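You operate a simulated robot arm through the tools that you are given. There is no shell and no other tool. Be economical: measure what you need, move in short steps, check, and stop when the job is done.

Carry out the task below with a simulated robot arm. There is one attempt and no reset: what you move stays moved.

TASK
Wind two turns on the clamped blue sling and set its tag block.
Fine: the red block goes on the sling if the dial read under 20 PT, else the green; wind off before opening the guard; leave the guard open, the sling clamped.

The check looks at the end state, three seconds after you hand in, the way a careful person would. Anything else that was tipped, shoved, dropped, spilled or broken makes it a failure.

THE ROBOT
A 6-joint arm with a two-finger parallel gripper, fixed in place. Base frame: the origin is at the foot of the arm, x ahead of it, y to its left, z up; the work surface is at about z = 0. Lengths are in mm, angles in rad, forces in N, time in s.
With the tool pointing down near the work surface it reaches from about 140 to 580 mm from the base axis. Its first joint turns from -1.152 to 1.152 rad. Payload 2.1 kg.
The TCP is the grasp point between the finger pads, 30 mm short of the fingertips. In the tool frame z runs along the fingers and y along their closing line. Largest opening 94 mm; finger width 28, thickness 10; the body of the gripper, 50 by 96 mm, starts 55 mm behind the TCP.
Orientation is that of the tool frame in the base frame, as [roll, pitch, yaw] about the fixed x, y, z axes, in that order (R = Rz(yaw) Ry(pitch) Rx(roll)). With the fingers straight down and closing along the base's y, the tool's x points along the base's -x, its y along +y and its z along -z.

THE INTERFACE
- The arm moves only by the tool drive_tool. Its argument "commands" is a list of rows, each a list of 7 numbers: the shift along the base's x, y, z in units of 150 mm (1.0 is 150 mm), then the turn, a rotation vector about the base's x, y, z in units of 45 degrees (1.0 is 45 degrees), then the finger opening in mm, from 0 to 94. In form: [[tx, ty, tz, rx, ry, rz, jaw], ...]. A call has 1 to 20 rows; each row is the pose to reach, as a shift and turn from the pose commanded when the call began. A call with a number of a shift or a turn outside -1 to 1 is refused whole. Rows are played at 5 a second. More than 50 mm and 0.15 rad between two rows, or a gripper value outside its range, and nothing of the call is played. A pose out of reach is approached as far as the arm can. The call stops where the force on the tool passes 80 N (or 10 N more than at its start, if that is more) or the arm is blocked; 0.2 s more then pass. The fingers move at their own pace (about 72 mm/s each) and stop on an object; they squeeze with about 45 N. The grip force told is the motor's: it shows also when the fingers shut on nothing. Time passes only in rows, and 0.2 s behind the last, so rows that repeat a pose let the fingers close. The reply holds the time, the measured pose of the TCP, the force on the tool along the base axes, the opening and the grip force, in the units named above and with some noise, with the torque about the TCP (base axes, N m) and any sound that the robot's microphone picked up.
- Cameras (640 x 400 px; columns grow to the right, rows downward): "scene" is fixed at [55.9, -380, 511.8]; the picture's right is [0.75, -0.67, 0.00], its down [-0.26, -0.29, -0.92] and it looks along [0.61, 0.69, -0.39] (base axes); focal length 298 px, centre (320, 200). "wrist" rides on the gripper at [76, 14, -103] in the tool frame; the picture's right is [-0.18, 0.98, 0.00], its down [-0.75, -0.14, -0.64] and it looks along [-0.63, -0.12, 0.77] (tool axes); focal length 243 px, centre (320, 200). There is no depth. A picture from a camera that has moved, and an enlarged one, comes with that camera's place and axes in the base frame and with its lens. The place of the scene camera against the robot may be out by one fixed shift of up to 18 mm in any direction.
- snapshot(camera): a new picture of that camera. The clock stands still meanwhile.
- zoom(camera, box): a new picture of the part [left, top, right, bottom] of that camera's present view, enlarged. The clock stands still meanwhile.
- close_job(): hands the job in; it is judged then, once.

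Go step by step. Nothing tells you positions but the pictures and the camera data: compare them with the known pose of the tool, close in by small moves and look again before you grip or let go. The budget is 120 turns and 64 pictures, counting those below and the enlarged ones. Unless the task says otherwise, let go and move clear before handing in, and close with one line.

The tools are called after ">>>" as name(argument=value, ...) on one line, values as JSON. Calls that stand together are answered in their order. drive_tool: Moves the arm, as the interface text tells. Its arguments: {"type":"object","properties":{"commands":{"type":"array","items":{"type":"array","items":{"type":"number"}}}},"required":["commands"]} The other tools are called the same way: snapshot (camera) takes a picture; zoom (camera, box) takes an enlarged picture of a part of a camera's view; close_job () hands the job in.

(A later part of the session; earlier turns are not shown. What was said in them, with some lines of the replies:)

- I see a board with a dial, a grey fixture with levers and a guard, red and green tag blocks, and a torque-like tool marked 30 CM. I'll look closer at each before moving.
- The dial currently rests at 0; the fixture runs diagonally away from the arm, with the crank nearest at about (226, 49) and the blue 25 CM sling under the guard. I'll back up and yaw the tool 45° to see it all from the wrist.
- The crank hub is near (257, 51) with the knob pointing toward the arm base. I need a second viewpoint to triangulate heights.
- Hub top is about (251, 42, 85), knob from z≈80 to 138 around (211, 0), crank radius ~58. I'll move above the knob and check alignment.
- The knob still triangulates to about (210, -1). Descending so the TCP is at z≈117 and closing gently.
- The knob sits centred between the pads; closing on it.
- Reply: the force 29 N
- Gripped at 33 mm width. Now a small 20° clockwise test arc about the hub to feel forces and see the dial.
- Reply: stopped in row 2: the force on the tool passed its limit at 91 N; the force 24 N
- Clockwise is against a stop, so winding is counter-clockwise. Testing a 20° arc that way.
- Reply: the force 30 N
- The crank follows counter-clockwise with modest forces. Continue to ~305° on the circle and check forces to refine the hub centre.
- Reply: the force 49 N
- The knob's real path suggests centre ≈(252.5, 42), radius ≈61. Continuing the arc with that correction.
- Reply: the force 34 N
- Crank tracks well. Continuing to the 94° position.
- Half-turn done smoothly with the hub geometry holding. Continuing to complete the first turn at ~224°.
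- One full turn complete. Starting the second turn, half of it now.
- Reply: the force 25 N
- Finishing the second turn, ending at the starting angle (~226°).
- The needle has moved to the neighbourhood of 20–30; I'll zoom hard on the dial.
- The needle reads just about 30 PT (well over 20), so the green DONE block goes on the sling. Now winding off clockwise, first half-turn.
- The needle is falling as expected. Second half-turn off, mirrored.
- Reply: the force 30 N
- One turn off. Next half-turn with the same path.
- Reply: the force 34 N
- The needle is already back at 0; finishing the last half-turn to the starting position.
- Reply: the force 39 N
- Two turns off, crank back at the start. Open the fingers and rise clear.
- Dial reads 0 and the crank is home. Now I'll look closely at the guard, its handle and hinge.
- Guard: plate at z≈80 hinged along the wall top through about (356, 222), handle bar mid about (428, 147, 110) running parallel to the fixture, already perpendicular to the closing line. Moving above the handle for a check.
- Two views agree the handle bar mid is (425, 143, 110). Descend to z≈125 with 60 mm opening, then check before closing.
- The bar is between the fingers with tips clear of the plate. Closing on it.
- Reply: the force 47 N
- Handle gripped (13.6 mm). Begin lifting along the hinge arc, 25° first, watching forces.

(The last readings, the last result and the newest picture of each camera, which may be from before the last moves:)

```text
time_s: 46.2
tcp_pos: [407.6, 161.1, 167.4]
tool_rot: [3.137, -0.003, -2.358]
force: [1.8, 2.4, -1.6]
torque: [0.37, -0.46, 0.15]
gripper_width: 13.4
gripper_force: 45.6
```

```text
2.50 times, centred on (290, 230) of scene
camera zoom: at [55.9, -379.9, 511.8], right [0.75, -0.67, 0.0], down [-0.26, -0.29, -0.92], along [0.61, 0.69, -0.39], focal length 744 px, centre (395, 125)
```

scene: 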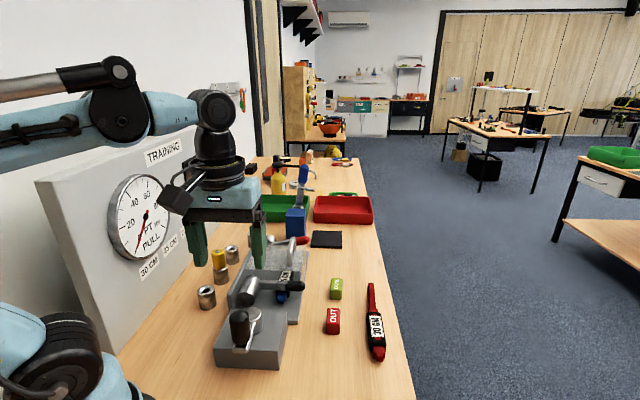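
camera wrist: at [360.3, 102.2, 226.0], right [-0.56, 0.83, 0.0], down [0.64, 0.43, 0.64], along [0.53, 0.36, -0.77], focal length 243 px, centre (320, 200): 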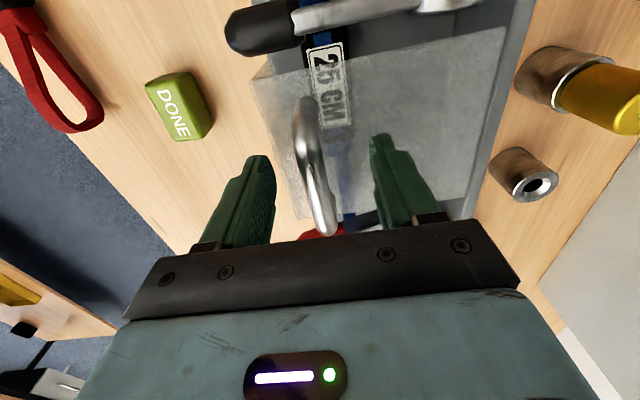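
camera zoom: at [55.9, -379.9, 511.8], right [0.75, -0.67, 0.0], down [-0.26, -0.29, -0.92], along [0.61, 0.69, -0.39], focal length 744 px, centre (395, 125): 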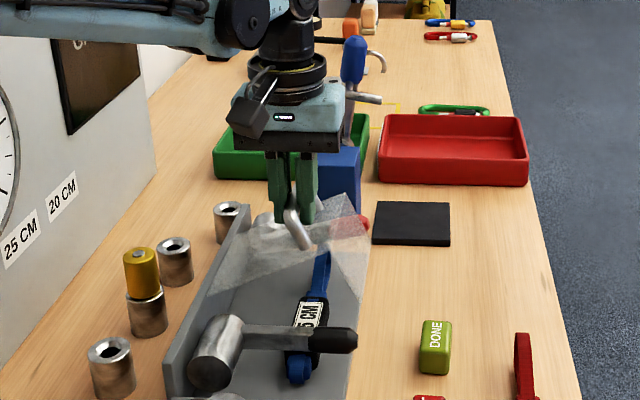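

Guard lifts with almost no force. Continue to ~73° open.

>>> drive_tool(commands=[[-0.025, 0.024, 0.036, 0, 0, 0, 5], [-0.051, 0.049, 0.071, 0, 0, 0, 5], [-0.08, 0.076, 0.102, 0, 0, 0, 5], [-0.109, 0.104, 0.131, 0, 0, 0, 5], [-0.14, 0.134, 0.156, 0, 0, 0, 5], [-0.172, 0.165, 0.18, 0, 0, 0, 5], [-0.206, 0.197, 0.199, 0, 0, 0, 5], [-0.24, 0.23, 0.216, 0, 0, 0, 5], [-0.275, 0.263, 0.228, 0, 0, 0, 5], [-0.31, 0.297, 0.239, 0, 0, 0, 5], [-0.346, 0.331, 0.244, 0, 0, 0, 5], [-0.382, 0.366, 0.247, 0, 0, 0, 5], [-0.382, 0.366, 0.247, 0, 0, 0, 5]])

>>> zoom(camera="scene", box=[210, 150, 370, 310])

```text
time_s: 49.0
tcp_pos: [353.6, 214.5, 203.8]
tool_rot: [3.141, 0.001, -2.357]
force: [11.6, 9.7, 25.6]
torque: [0.14, -0.18, 0.22]
gripper_width: 13.2
gripper_force: 44.8
```

```text
2.50 times, centred on (290, 230) of scene
camera zoom: at [55.8, -380.0, 511.8], right [0.75, -0.67, 0.0], down [-0.26, -0.29, -0.92], along [0.61, 0.69, -0.39], focal length 744 px, centre (395, 125)
```

zoom: 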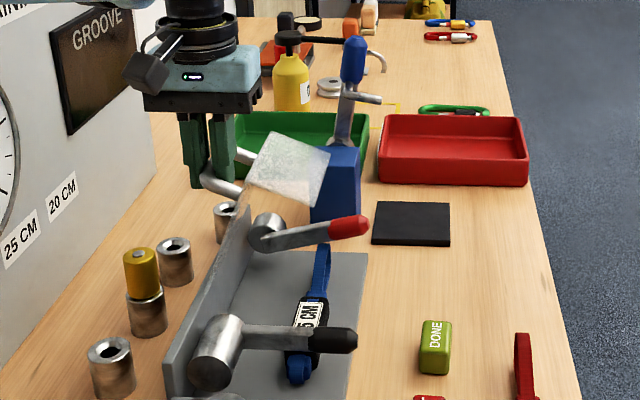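

Guard is well up. Continue past vertical to ~105°, watching for a stop.

>>> drive_tool(commands=[[-0.036, 0.035, 0.012, 0, 0, 0, 5], [-0.072, 0.069, 0.01, 0, 0, 0, 5], [-0.108, 0.104, 0.002, 0, 0, 0, 5], [-0.144, 0.138, -0.01, 0, 0, 0, 5], [-0.178, 0.171, -0.025, 0, 0, 0, 5], [-0.212, 0.203, -0.043, 0, 0, 0, 5], [-0.244, 0.234, -0.065, 0, 0, 0, 5], [-0.276, 0.265, -0.085, 0, 0, 0, 5], [-0.276, 0.265, -0.085, 0, 0, 0, 5]])

>>> zoom(camera="scene", box=[170, 150, 330, 310])

```text
time_s: 51.0
tcp_pos: [310.7, 254.6, 192.8]
tool_rot: [3.14, -0.002, -2.36]
force: [0.9, -0.2, -0.7]
torque: [0.45, -0.63, 0.24]
gripper_width: 13.4
gripper_force: 45.4
```

```text
2.50 times, centred on (250, 230) of scene
camera zoom: at [55.9, -380.0, 511.8], right [0.75, -0.67, 0.0], down [-0.26, -0.29, -0.92], along [0.61, 0.69, -0.39], focal length 744 px, centre (495, 125)
```

zoom: 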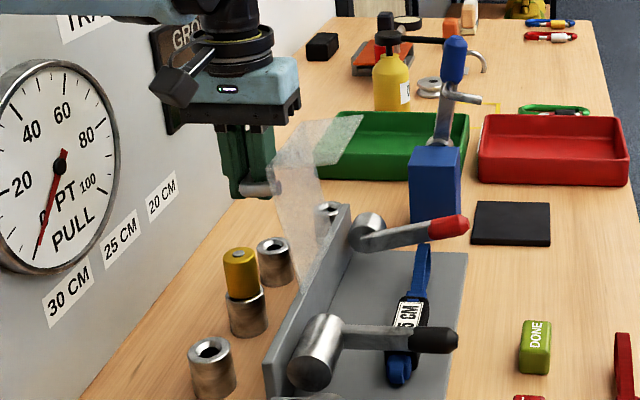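

No stop yet and the guard is weightless on the grip; I'll ease it another ~12° to see whether a stop is met.

>>> drive_tool(commands=[[-0.018, 0.017, -0.016, 0, 0, 0, 5], [-0.037, 0.035, -0.034, 0, 0, 0, 5], [-0.055, 0.053, -0.053, 0, 0, 0, 5], [-0.072, 0.069, -0.073, 0, 0, 0, 5], [-0.072, 0.069, -0.073, 0, 0, 0, 5]])

```text
time_s: 51.8
tcp_pos: [307.6, 256.5, 187.4]
tool_rot: [-3.127, -0.004, -2.363]
force: [4.6, -7.1, 23.1]
torque: [-0.02, -0.13, 0.47]
gripper_width: 13.7
gripper_force: 45.0
stopped in row 3: the force on the tool passed its limit at 90 N (the readings are from after the stop); the commanded pose is now the measured one
```

The guard hit its stop at ~108°, past vertical, so it will rest open. I'll open the fingers only to 24 mm and slide straight up off the bar.

>>> drive_tool(commands=[[0, 0, 0, 0, 0, 0, 18], [-0.006, 0.006, 0, 0, 0, 0, 24], [-0.012, 0.012, 0, 0, 0, 0, 24], [-0.012, 0.012, 0.1, 0, 0, 0, 24], [-0.012, 0.012, 0.2, 0, 0, 0, 24], [-0.012, 0.012, 0.35, 0, 0, 0, 24], [-0.012, 0.012, 0.6, 0, 0, 0, 24], [-0.012, 0.012, 0.9, 0, 0, 0, 24]])

>>> snapshot(camera="scene")

```text
time_s: 53.6
tcp_pos: [304.5, 261.5, 321.0]
tool_rot: [-3.132, -0.003, -2.363]
force: [-0.7, -0.4, 0.0]
torque: [-0.01, 0.0, 0.01]
gripper_width: 24.1
gripper_force: 0.1
```

```text
21 pictures are left
```

scene: 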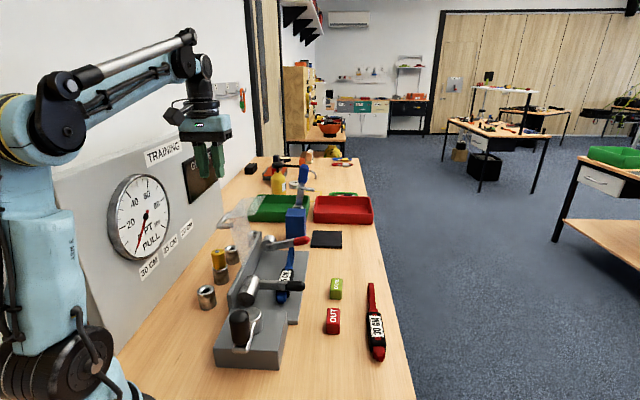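

Guard stays open. The green block is at about (483, 43) on the table; heading over to inspect it.

>>> drive_tool(commands=[[0.17, -0.25, 0, 0, 0, 0, 60], [0.33, -0.5, 0, 0.004, 0.004, 0, 60], [0.5, -0.75, 0, 0.008, 0.008, 0, 60], [0.67, -1.0, 0, 0.008, 0.008, 0, 60]])

>>> drive_tool(commands=[[0.08, -0.22, -0.2, 0, 0, 0, 60], [0.16, -0.44, -0.4, 0, 0, 0, 60], [0.2, -0.6, -0.65, 0, 0, 0, 60], [0.235, -0.67, -0.94, 0, 0, 0, 60]])

>>> snapshot(camera="wrist")

```text
time_s: 54.6
tcp_pos: [408.3, 107.6, 318.9]
tool_rot: [-3.139, -0.004, -2.361]
force: [0.3, 0.6, 0.0]
torque: [-0.02, 0.0, 0.03]
gripper_width: 60.0
gripper_force: 0.0
```

```text
time_s: 55.6
tcp_pos: [439.6, 6.4, 184.3]
tool_rot: [-3.14, -0.003, -2.363]
force: [0.4, -0.4, -0.3]
torque: [-0.03, -0.01, -0.03]
gripper_width: 59.8
gripper_force: 0.1
```

```text
20 pictures are left
camera wrist: at [375.7, -35.9, 286.5], right [-0.56, 0.83, 0.0], down [0.64, 0.43, 0.64], along [0.53, 0.36, -0.77], focal length 243 px, centre (320, 200)
```

wrist: 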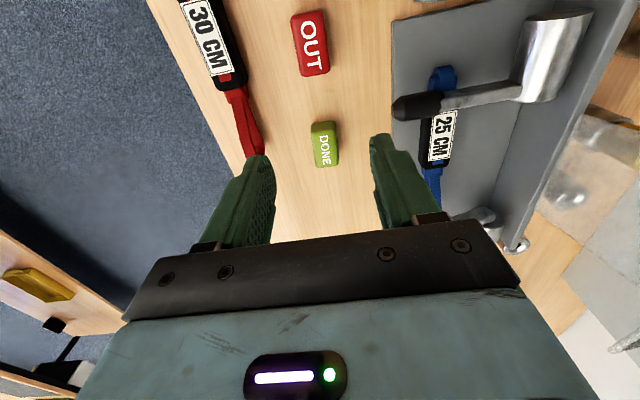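

>>> zoom(camera="wrist", box=[280, 80, 380, 200])

>>> zoom(camera="wrist", box=[370, 20, 550, 240])

```text
3.33 times, centred on (330, 140) of wrist
camera zoom: at [375.7, -35.9, 286.5], right [-0.56, 0.83, 0.0], down [0.64, 0.43, 0.64], along [0.53, 0.36, -0.77], focal length 809 px, centre (287, 400)
```

zoom: 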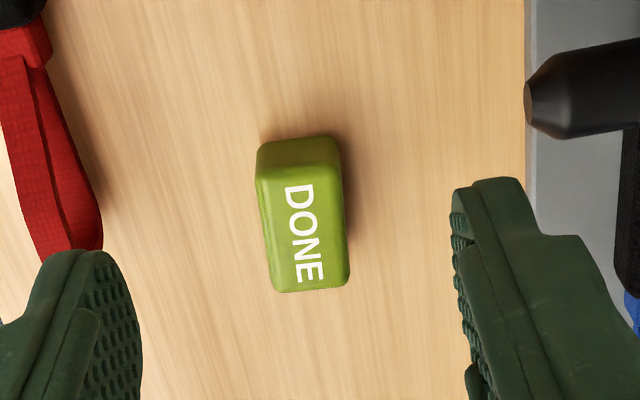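

```text
1.82 times, centred on (460, 130) of wrist
camera zoom: at [375.7, -35.9, 286.5], right [-0.56, 0.83, 0.0], down [0.64, 0.43, 0.64], along [0.53, 0.36, -0.77], focal length 441 px, centre (66, 327)
```

zoom: 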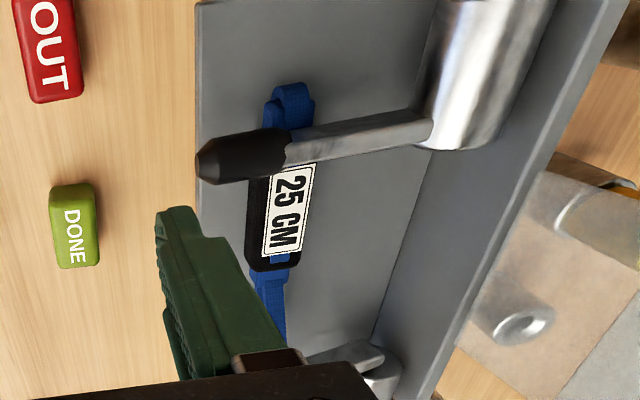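

Block top centre is ≈(485, 48), 27 mm high, ~44×31 mm, nearly aligned with the gripper. Moving over it to z≈75 for a check.

>>> drive_tool(commands=[[0.15, 0.13, 0, 0, 0, 0, 60], [0.301, 0.27, 0, 0, 0, 0, 60], [0.301, 0.27, -0.3, 0, 0, 0, 60], [0.301, 0.27, -0.55, 0, 0, 0, 60], [0.301, 0.27, -0.72, 0, 0, 0, 60], [0.301, 0.27, -0.72, 0, 0, 0, 60]])

>>> snapshot(camera="wrist")

```text
time_s: 57.0
tcp_pos: [486.8, 49.1, 72.4]
tool_rot: [-3.139, -0.003, -2.364]
force: [0.5, 0.4, 0.4]
torque: [0.02, 0.01, -0.05]
gripper_width: 60.2
gripper_force: 0.1
```

```text
17 pictures are left
camera wrist: at [421.6, 7.6, 176.0], right [-0.56, 0.83, 0.0], down [0.64, 0.43, 0.64], along [0.53, 0.36, -0.77], focal length 243 px, centre (320, 200)
```

wrist: 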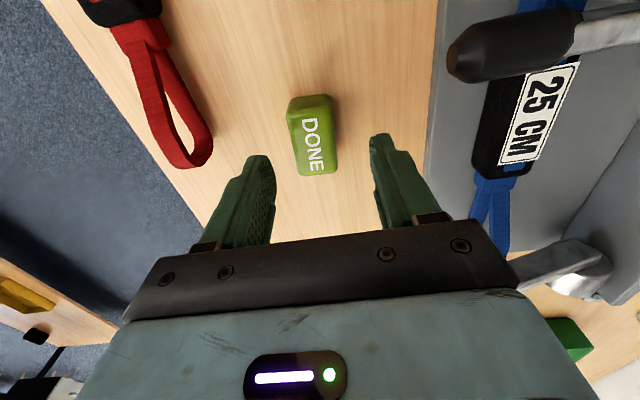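

Aligned within 2 mm. Descend to z≈37 and grip.

>>> drive_tool(commands=[[-0.012, -0.016, -0.12, 0, 0, 0, 60], [-0.012, -0.016, -0.237, 0, 0, 0, 60], [-0.012, -0.016, -0.237, 0, 0, 0, 40], [-0.012, -0.016, -0.237, 0, 0, 0, 25], [-0.012, -0.016, -0.237, 0, 0, 0, 22], [-0.012, -0.016, -0.237, 0, 0, 0, 22]])

```text
time_s: 58.4
tcp_pos: [484.6, 47.4, 37.5]
tool_rot: [-3.14, -0.003, -2.363]
force: [0.3, -0.2, -0.6]
torque: [0.04, 0.02, -0.02]
gripper_width: 28.4
gripper_force: 45.3
```

Gripped (28.4 mm). Lift to z≈150, then move over the sling and take a look.

>>> drive_tool(commands=[[0, 0, 0.25, 0, 0, 0, 22], [0, 0, 0.5, 0, 0, 0, 22], [0, 0, 0.75, 0, 0, 0, 22], [-0.14, 0.15, 0.75, 0, 0, -0.03, 22], [-0.28, 0.31, 0.75, 0, 0, -0.06, 22], [-0.42, 0.47, 0.75, 0, 0, -0.09, 22], [-0.557, 0.624, 0.75, 0, 0, -0.1, 22], [-0.557, 0.624, 0.75, 0, 0, -0.1, 22]])

>>> snapshot(camera="wrist")

>>> zoom(camera="scene", box=[220, 170, 360, 310])

```text
time_s: 60.2
tcp_pos: [399.5, 141.7, 149.9]
tool_rot: [-3.14, -0.005, -2.442]
force: [-0.2, -0.6, -0.4]
torque: [0.01, 0.02, 0.02]
gripper_width: 28.8
gripper_force: 44.8
```

```text
16 pictures are left
camera wrist: at [332.3, 103.5, 253.3], right [-0.49, 0.87, 0.0], down [0.67, 0.38, 0.64], along [0.56, 0.31, -0.77], focal length 243 px, centre (320, 200)
```

wrist: 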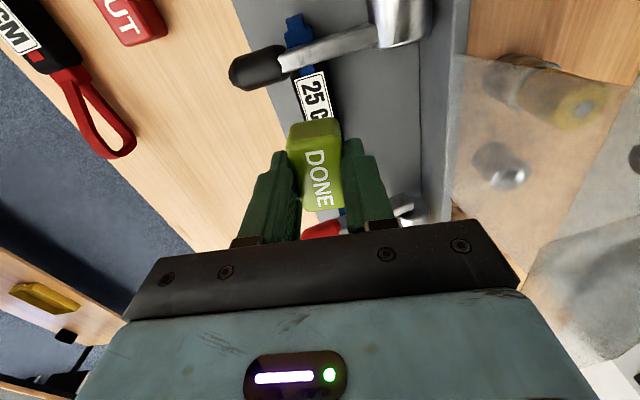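

```text
2.86 times, centred on (290, 240) of scene
camera zoom: at [55.9, -380.0, 511.8], right [0.75, -0.67, 0.0], down [-0.26, -0.29, -0.92], along [0.61, 0.69, -0.39], focal length 850 px, centre (406, 86)
```

zoom: 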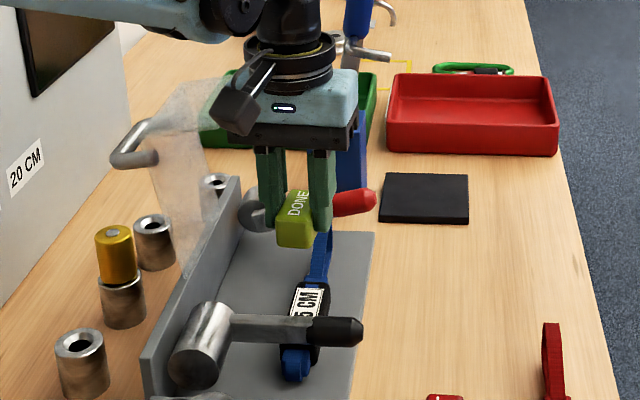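

The black tag body centreline runs (376,118)→(430,163) at z≈43; the block hovers over its middle at (400,141). Lowering to a few mm above it.

>>> drive_tool(commands=[[0.01, -0.004, -0.2, 0, 0, 0, 22], [0.01, -0.004, -0.38, 0, 0, 0, 22], [0.01, -0.004, -0.42, 0, 0, 0, 22], [0.01, -0.004, -0.42, 0, 0, 0, 22]])

>>> zoom(camera="scene", box=[240, 210, 340, 310])

>>> snapshot(camera="wrist")

```text
time_s: 61.2
tcp_pos: [401.6, 138.5, 86.7]
tool_rot: [-3.14, -0.004, -2.44]
force: [1.3, 0.3, -1.0]
torque: [-0.01, -0.01, 0.02]
gripper_width: 28.9
gripper_force: 44.8
```

```text
4.00 times, centred on (290, 260) of scene
camera zoom: at [55.9, -380.0, 511.8], right [0.75, -0.67, 0.0], down [-0.26, -0.29, -0.92], along [0.61, 0.69, -0.39], focal length 1190 px, centre (440, -40)
```

zoom: 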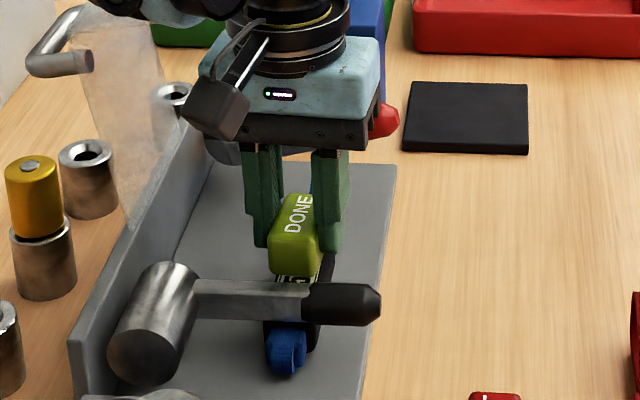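

```text
13 pictures are left
camera wrist: at [334.0, 101.8, 190.5], right [-0.49, 0.87, 0.0], down [0.67, 0.38, 0.64], along [0.56, 0.31, -0.77], focal length 243 px, centre (320, 200)
```

wrist: 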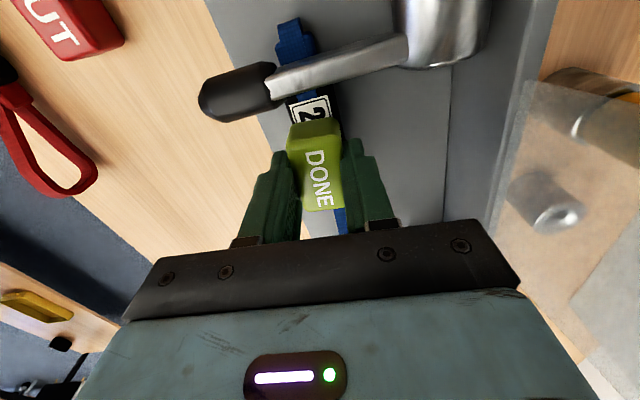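

Alignment looks good. Lowering in 1 mm steps and feeling for contact.

>>> drive_tool(commands=[[0, 0, -0.007, 0, 0, 0, 22], [0, 0, -0.014, 0, 0, 0, 22], [0, 0, -0.021, 0, 0, 0, 22], [0, 0, -0.028, 0, 0, 0, 22], [0, 0, -0.028, 0, 0, 0, 22]])

```text
time_s: 62.4
tcp_pos: [400.5, 139.3, 83.1]
tool_rot: [-3.14, -0.003, -2.441]
force: [-0.6, 0.3, -0.1]
torque: [0.02, 0.01, -0.02]
gripper_width: 28.7
gripper_force: 44.9
```

>>> drive_tool(commands=[[0, 0, -0.007, 0, 0, 0, 22], [0, 0, -0.014, 0, 0, 0, 22], [0, 0, -0.021, 0, 0, 0, 22], [0, 0, -0.021, 0, 0, 0, 22]])

```text
time_s: 63.4
tcp_pos: [403.0, 139.9, 79.2]
tool_rot: [-3.14, -0.004, -2.441]
force: [0.6, -0.9, -0.6]
torque: [-0.02, 0.0, 0.0]
gripper_width: 28.6
gripper_force: 45.3
```

No contact yet at z≈80. Continuing down in fine steps.

>>> drive_tool(commands=[[0, 0, -0.007, 0, 0, 0, 22], [0, 0, -0.014, 0, 0, 0, 22], [0, 0, -0.02, 0, 0, 0, 22], [0, 0, -0.02, 0, 0, 0, 22]])

>>> zoom(camera="scene", box=[250, 230, 330, 300])

```text
time_s: 64.4
tcp_pos: [402.9, 141.4, 77.6]
tool_rot: [-3.141, -0.005, -2.443]
force: [-0.2, -2.8, 7.7]
torque: [-0.06, 0.01, 0.0]
gripper_width: 28.8
gripper_force: 45.1
```

```text
5.71 times, centred on (290, 265) of scene
camera zoom: at [55.8, -380.0, 511.8], right [0.75, -0.67, 0.0], down [-0.26, -0.29, -0.92], along [0.61, 0.69, -0.39], focal length 1701 px, centre (491, -171)
```

zoom: 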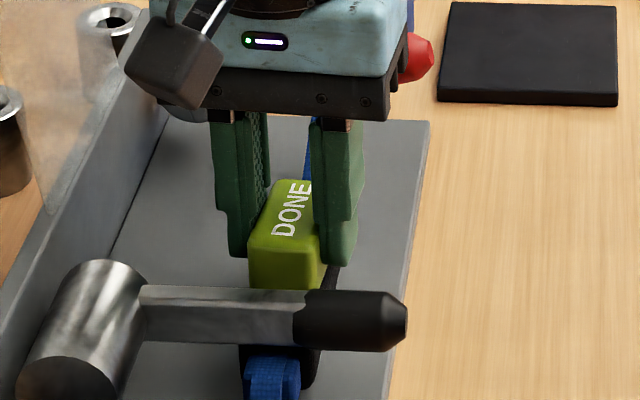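

Contact felt (≈8 N) with negligible torque: the block is resting on the tag body. Open and rise straight up.

>>> drive_tool(commands=[[0, 0, 0.002, 0, 0, 0, 34], [0, 0, 0.002, 0, 0, 0, 48], [0, 0, 0.002, 0, 0, 0, 48], [0, 0, 0.1, 0, 0, 0, 48], [0, 0, 0.25, 0, 0, 0, 48], [0, 0, 0.5, 0, 0, 0, 48], [0, 0, 0.8, 0, 0, 0, 48]])

>>> snapshot(camera="wrist")

>>> zoom(camera="scene", box=[200, 210, 340, 350])

```text
time_s: 66.0
tcp_pos: [399.9, 142.0, 200.4]
tool_rot: [-3.14, -0.002, -2.443]
force: [-0.2, -0.3, 0.2]
torque: [0.01, 0.01, -0.01]
gripper_width: 48.0
gripper_force: 0.0
```

```text
11 pictures are left
camera wrist: at [333.4, 104.3, 302.8], right [-0.49, 0.87, 0.0], down [0.67, 0.38, 0.64], along [0.56, 0.31, -0.77], focal length 243 px, centre (320, 200)
```

wrist: 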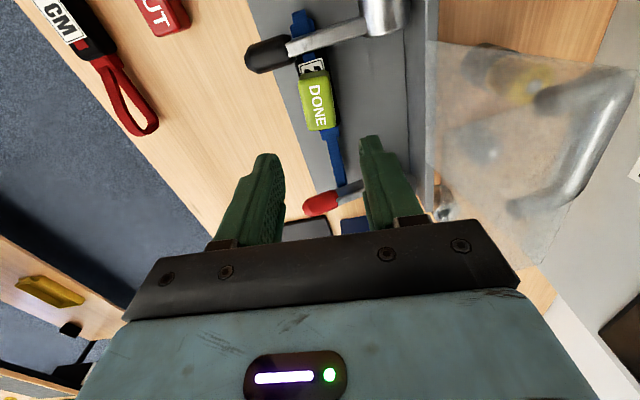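

```text
2.86 times, centred on (270, 280) of scene
camera zoom: at [55.9, -380.0, 511.8], right [0.75, -0.67, 0.0], down [-0.26, -0.29, -0.92], along [0.61, 0.69, -0.39], focal length 850 px, centre (463, -29)
```

zoom: 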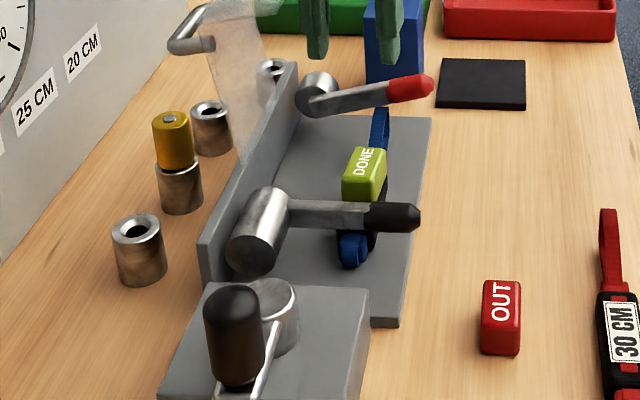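

The green block sits squarely on the sling, guard open, levers untouched. Retreat up and away, then one last check.

>>> drive_tool(commands=[[0, 0, 0.3, 0, 0, 0, 48], [0, 0, 0.6, 0, 0, 0, 48], [0, -0.2, 0.9, 0, 0, 0, 48], [0, -0.5, 1.0, 0, 0, 0, 48], [0, -0.8, 1.0, 0, 0, 0, 48], [0, -1.0, 1.0, 0, 0, 0, 48], [0, -1.0, 1.0, 0, 0, 0, 48], [0, -1.0, 1.0, 0, 0, 0, 48]])

>>> snapshot(camera="scene")

```text
refused: row 3 steps farther than a row can; nothing moved
```

```text
9 pictures are left
```

scene: 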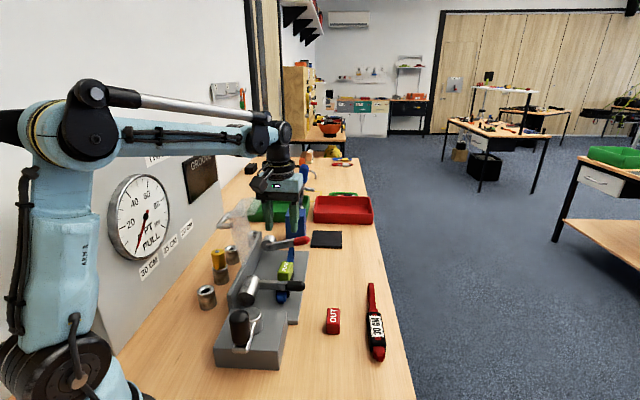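

The retreat was refused for a step slightly too long; the scene is fine (dial at 0, guard open, block on the sling). Retrying with shorter steps.

>>> drive_tool(commands=[[0, 0, 0.25, 0, 0, 0, 48], [0, 0, 0.5, 0, 0, 0, 48], [0, 0, 0.75, 0, 0, 0, 48], [0, -0.2, 0.9, 0, 0, 0, 48], [0, -0.45, 0.95, 0, 0, 0, 48], [0, -0.7, 0.95, 0, 0, 0, 48], [0, -0.95, 0.95, 0, 0, 0, 48], [0, -0.95, 0.95, 0, 0, 0, 48], [0, -0.95, 0.95, 0, 0, 0, 48]])

>>> snapshot(camera="scene")

>>> zoom(camera="scene", box=[200, 190, 340, 310])

```text
time_s: 68.0
tcp_pos: [402.2, -5.2, 338.6]
tool_rot: [-3.14, -0.003, -2.442]
force: [-0.2, 0.5, -0.7]
torque: [-0.01, -0.02, -0.02]
gripper_width: 48.2
gripper_force: 0.0
```

```text
8 pictures are left
```

scene: 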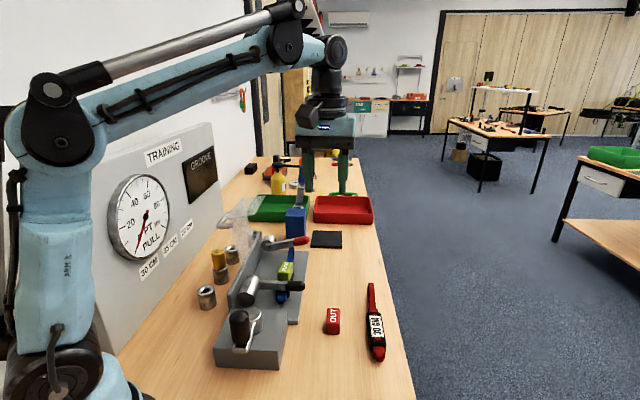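

```text
3.33 times, centred on (270, 250) of scene
camera zoom: at [55.9, -380.0, 511.8], right [0.75, -0.67, 0.0], down [-0.26, -0.29, -0.92], along [0.61, 0.69, -0.39], focal length 992 px, centre (487, 33)
```

zoom: 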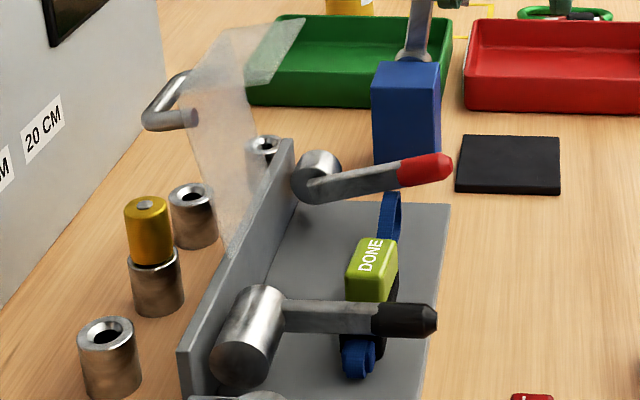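

Everything is in place: dial at 0, crank home, guard resting open, both clamps untouched, and the green block on the sling. Handing in.

>>> close_job()

```text
The job is handed in.
```

I wound the blue sling on two turns and the dial read about 30 PT, so the green DONE block is on it. I wound it off to 0 before opening the guard, which I left open with the sling still clamped.
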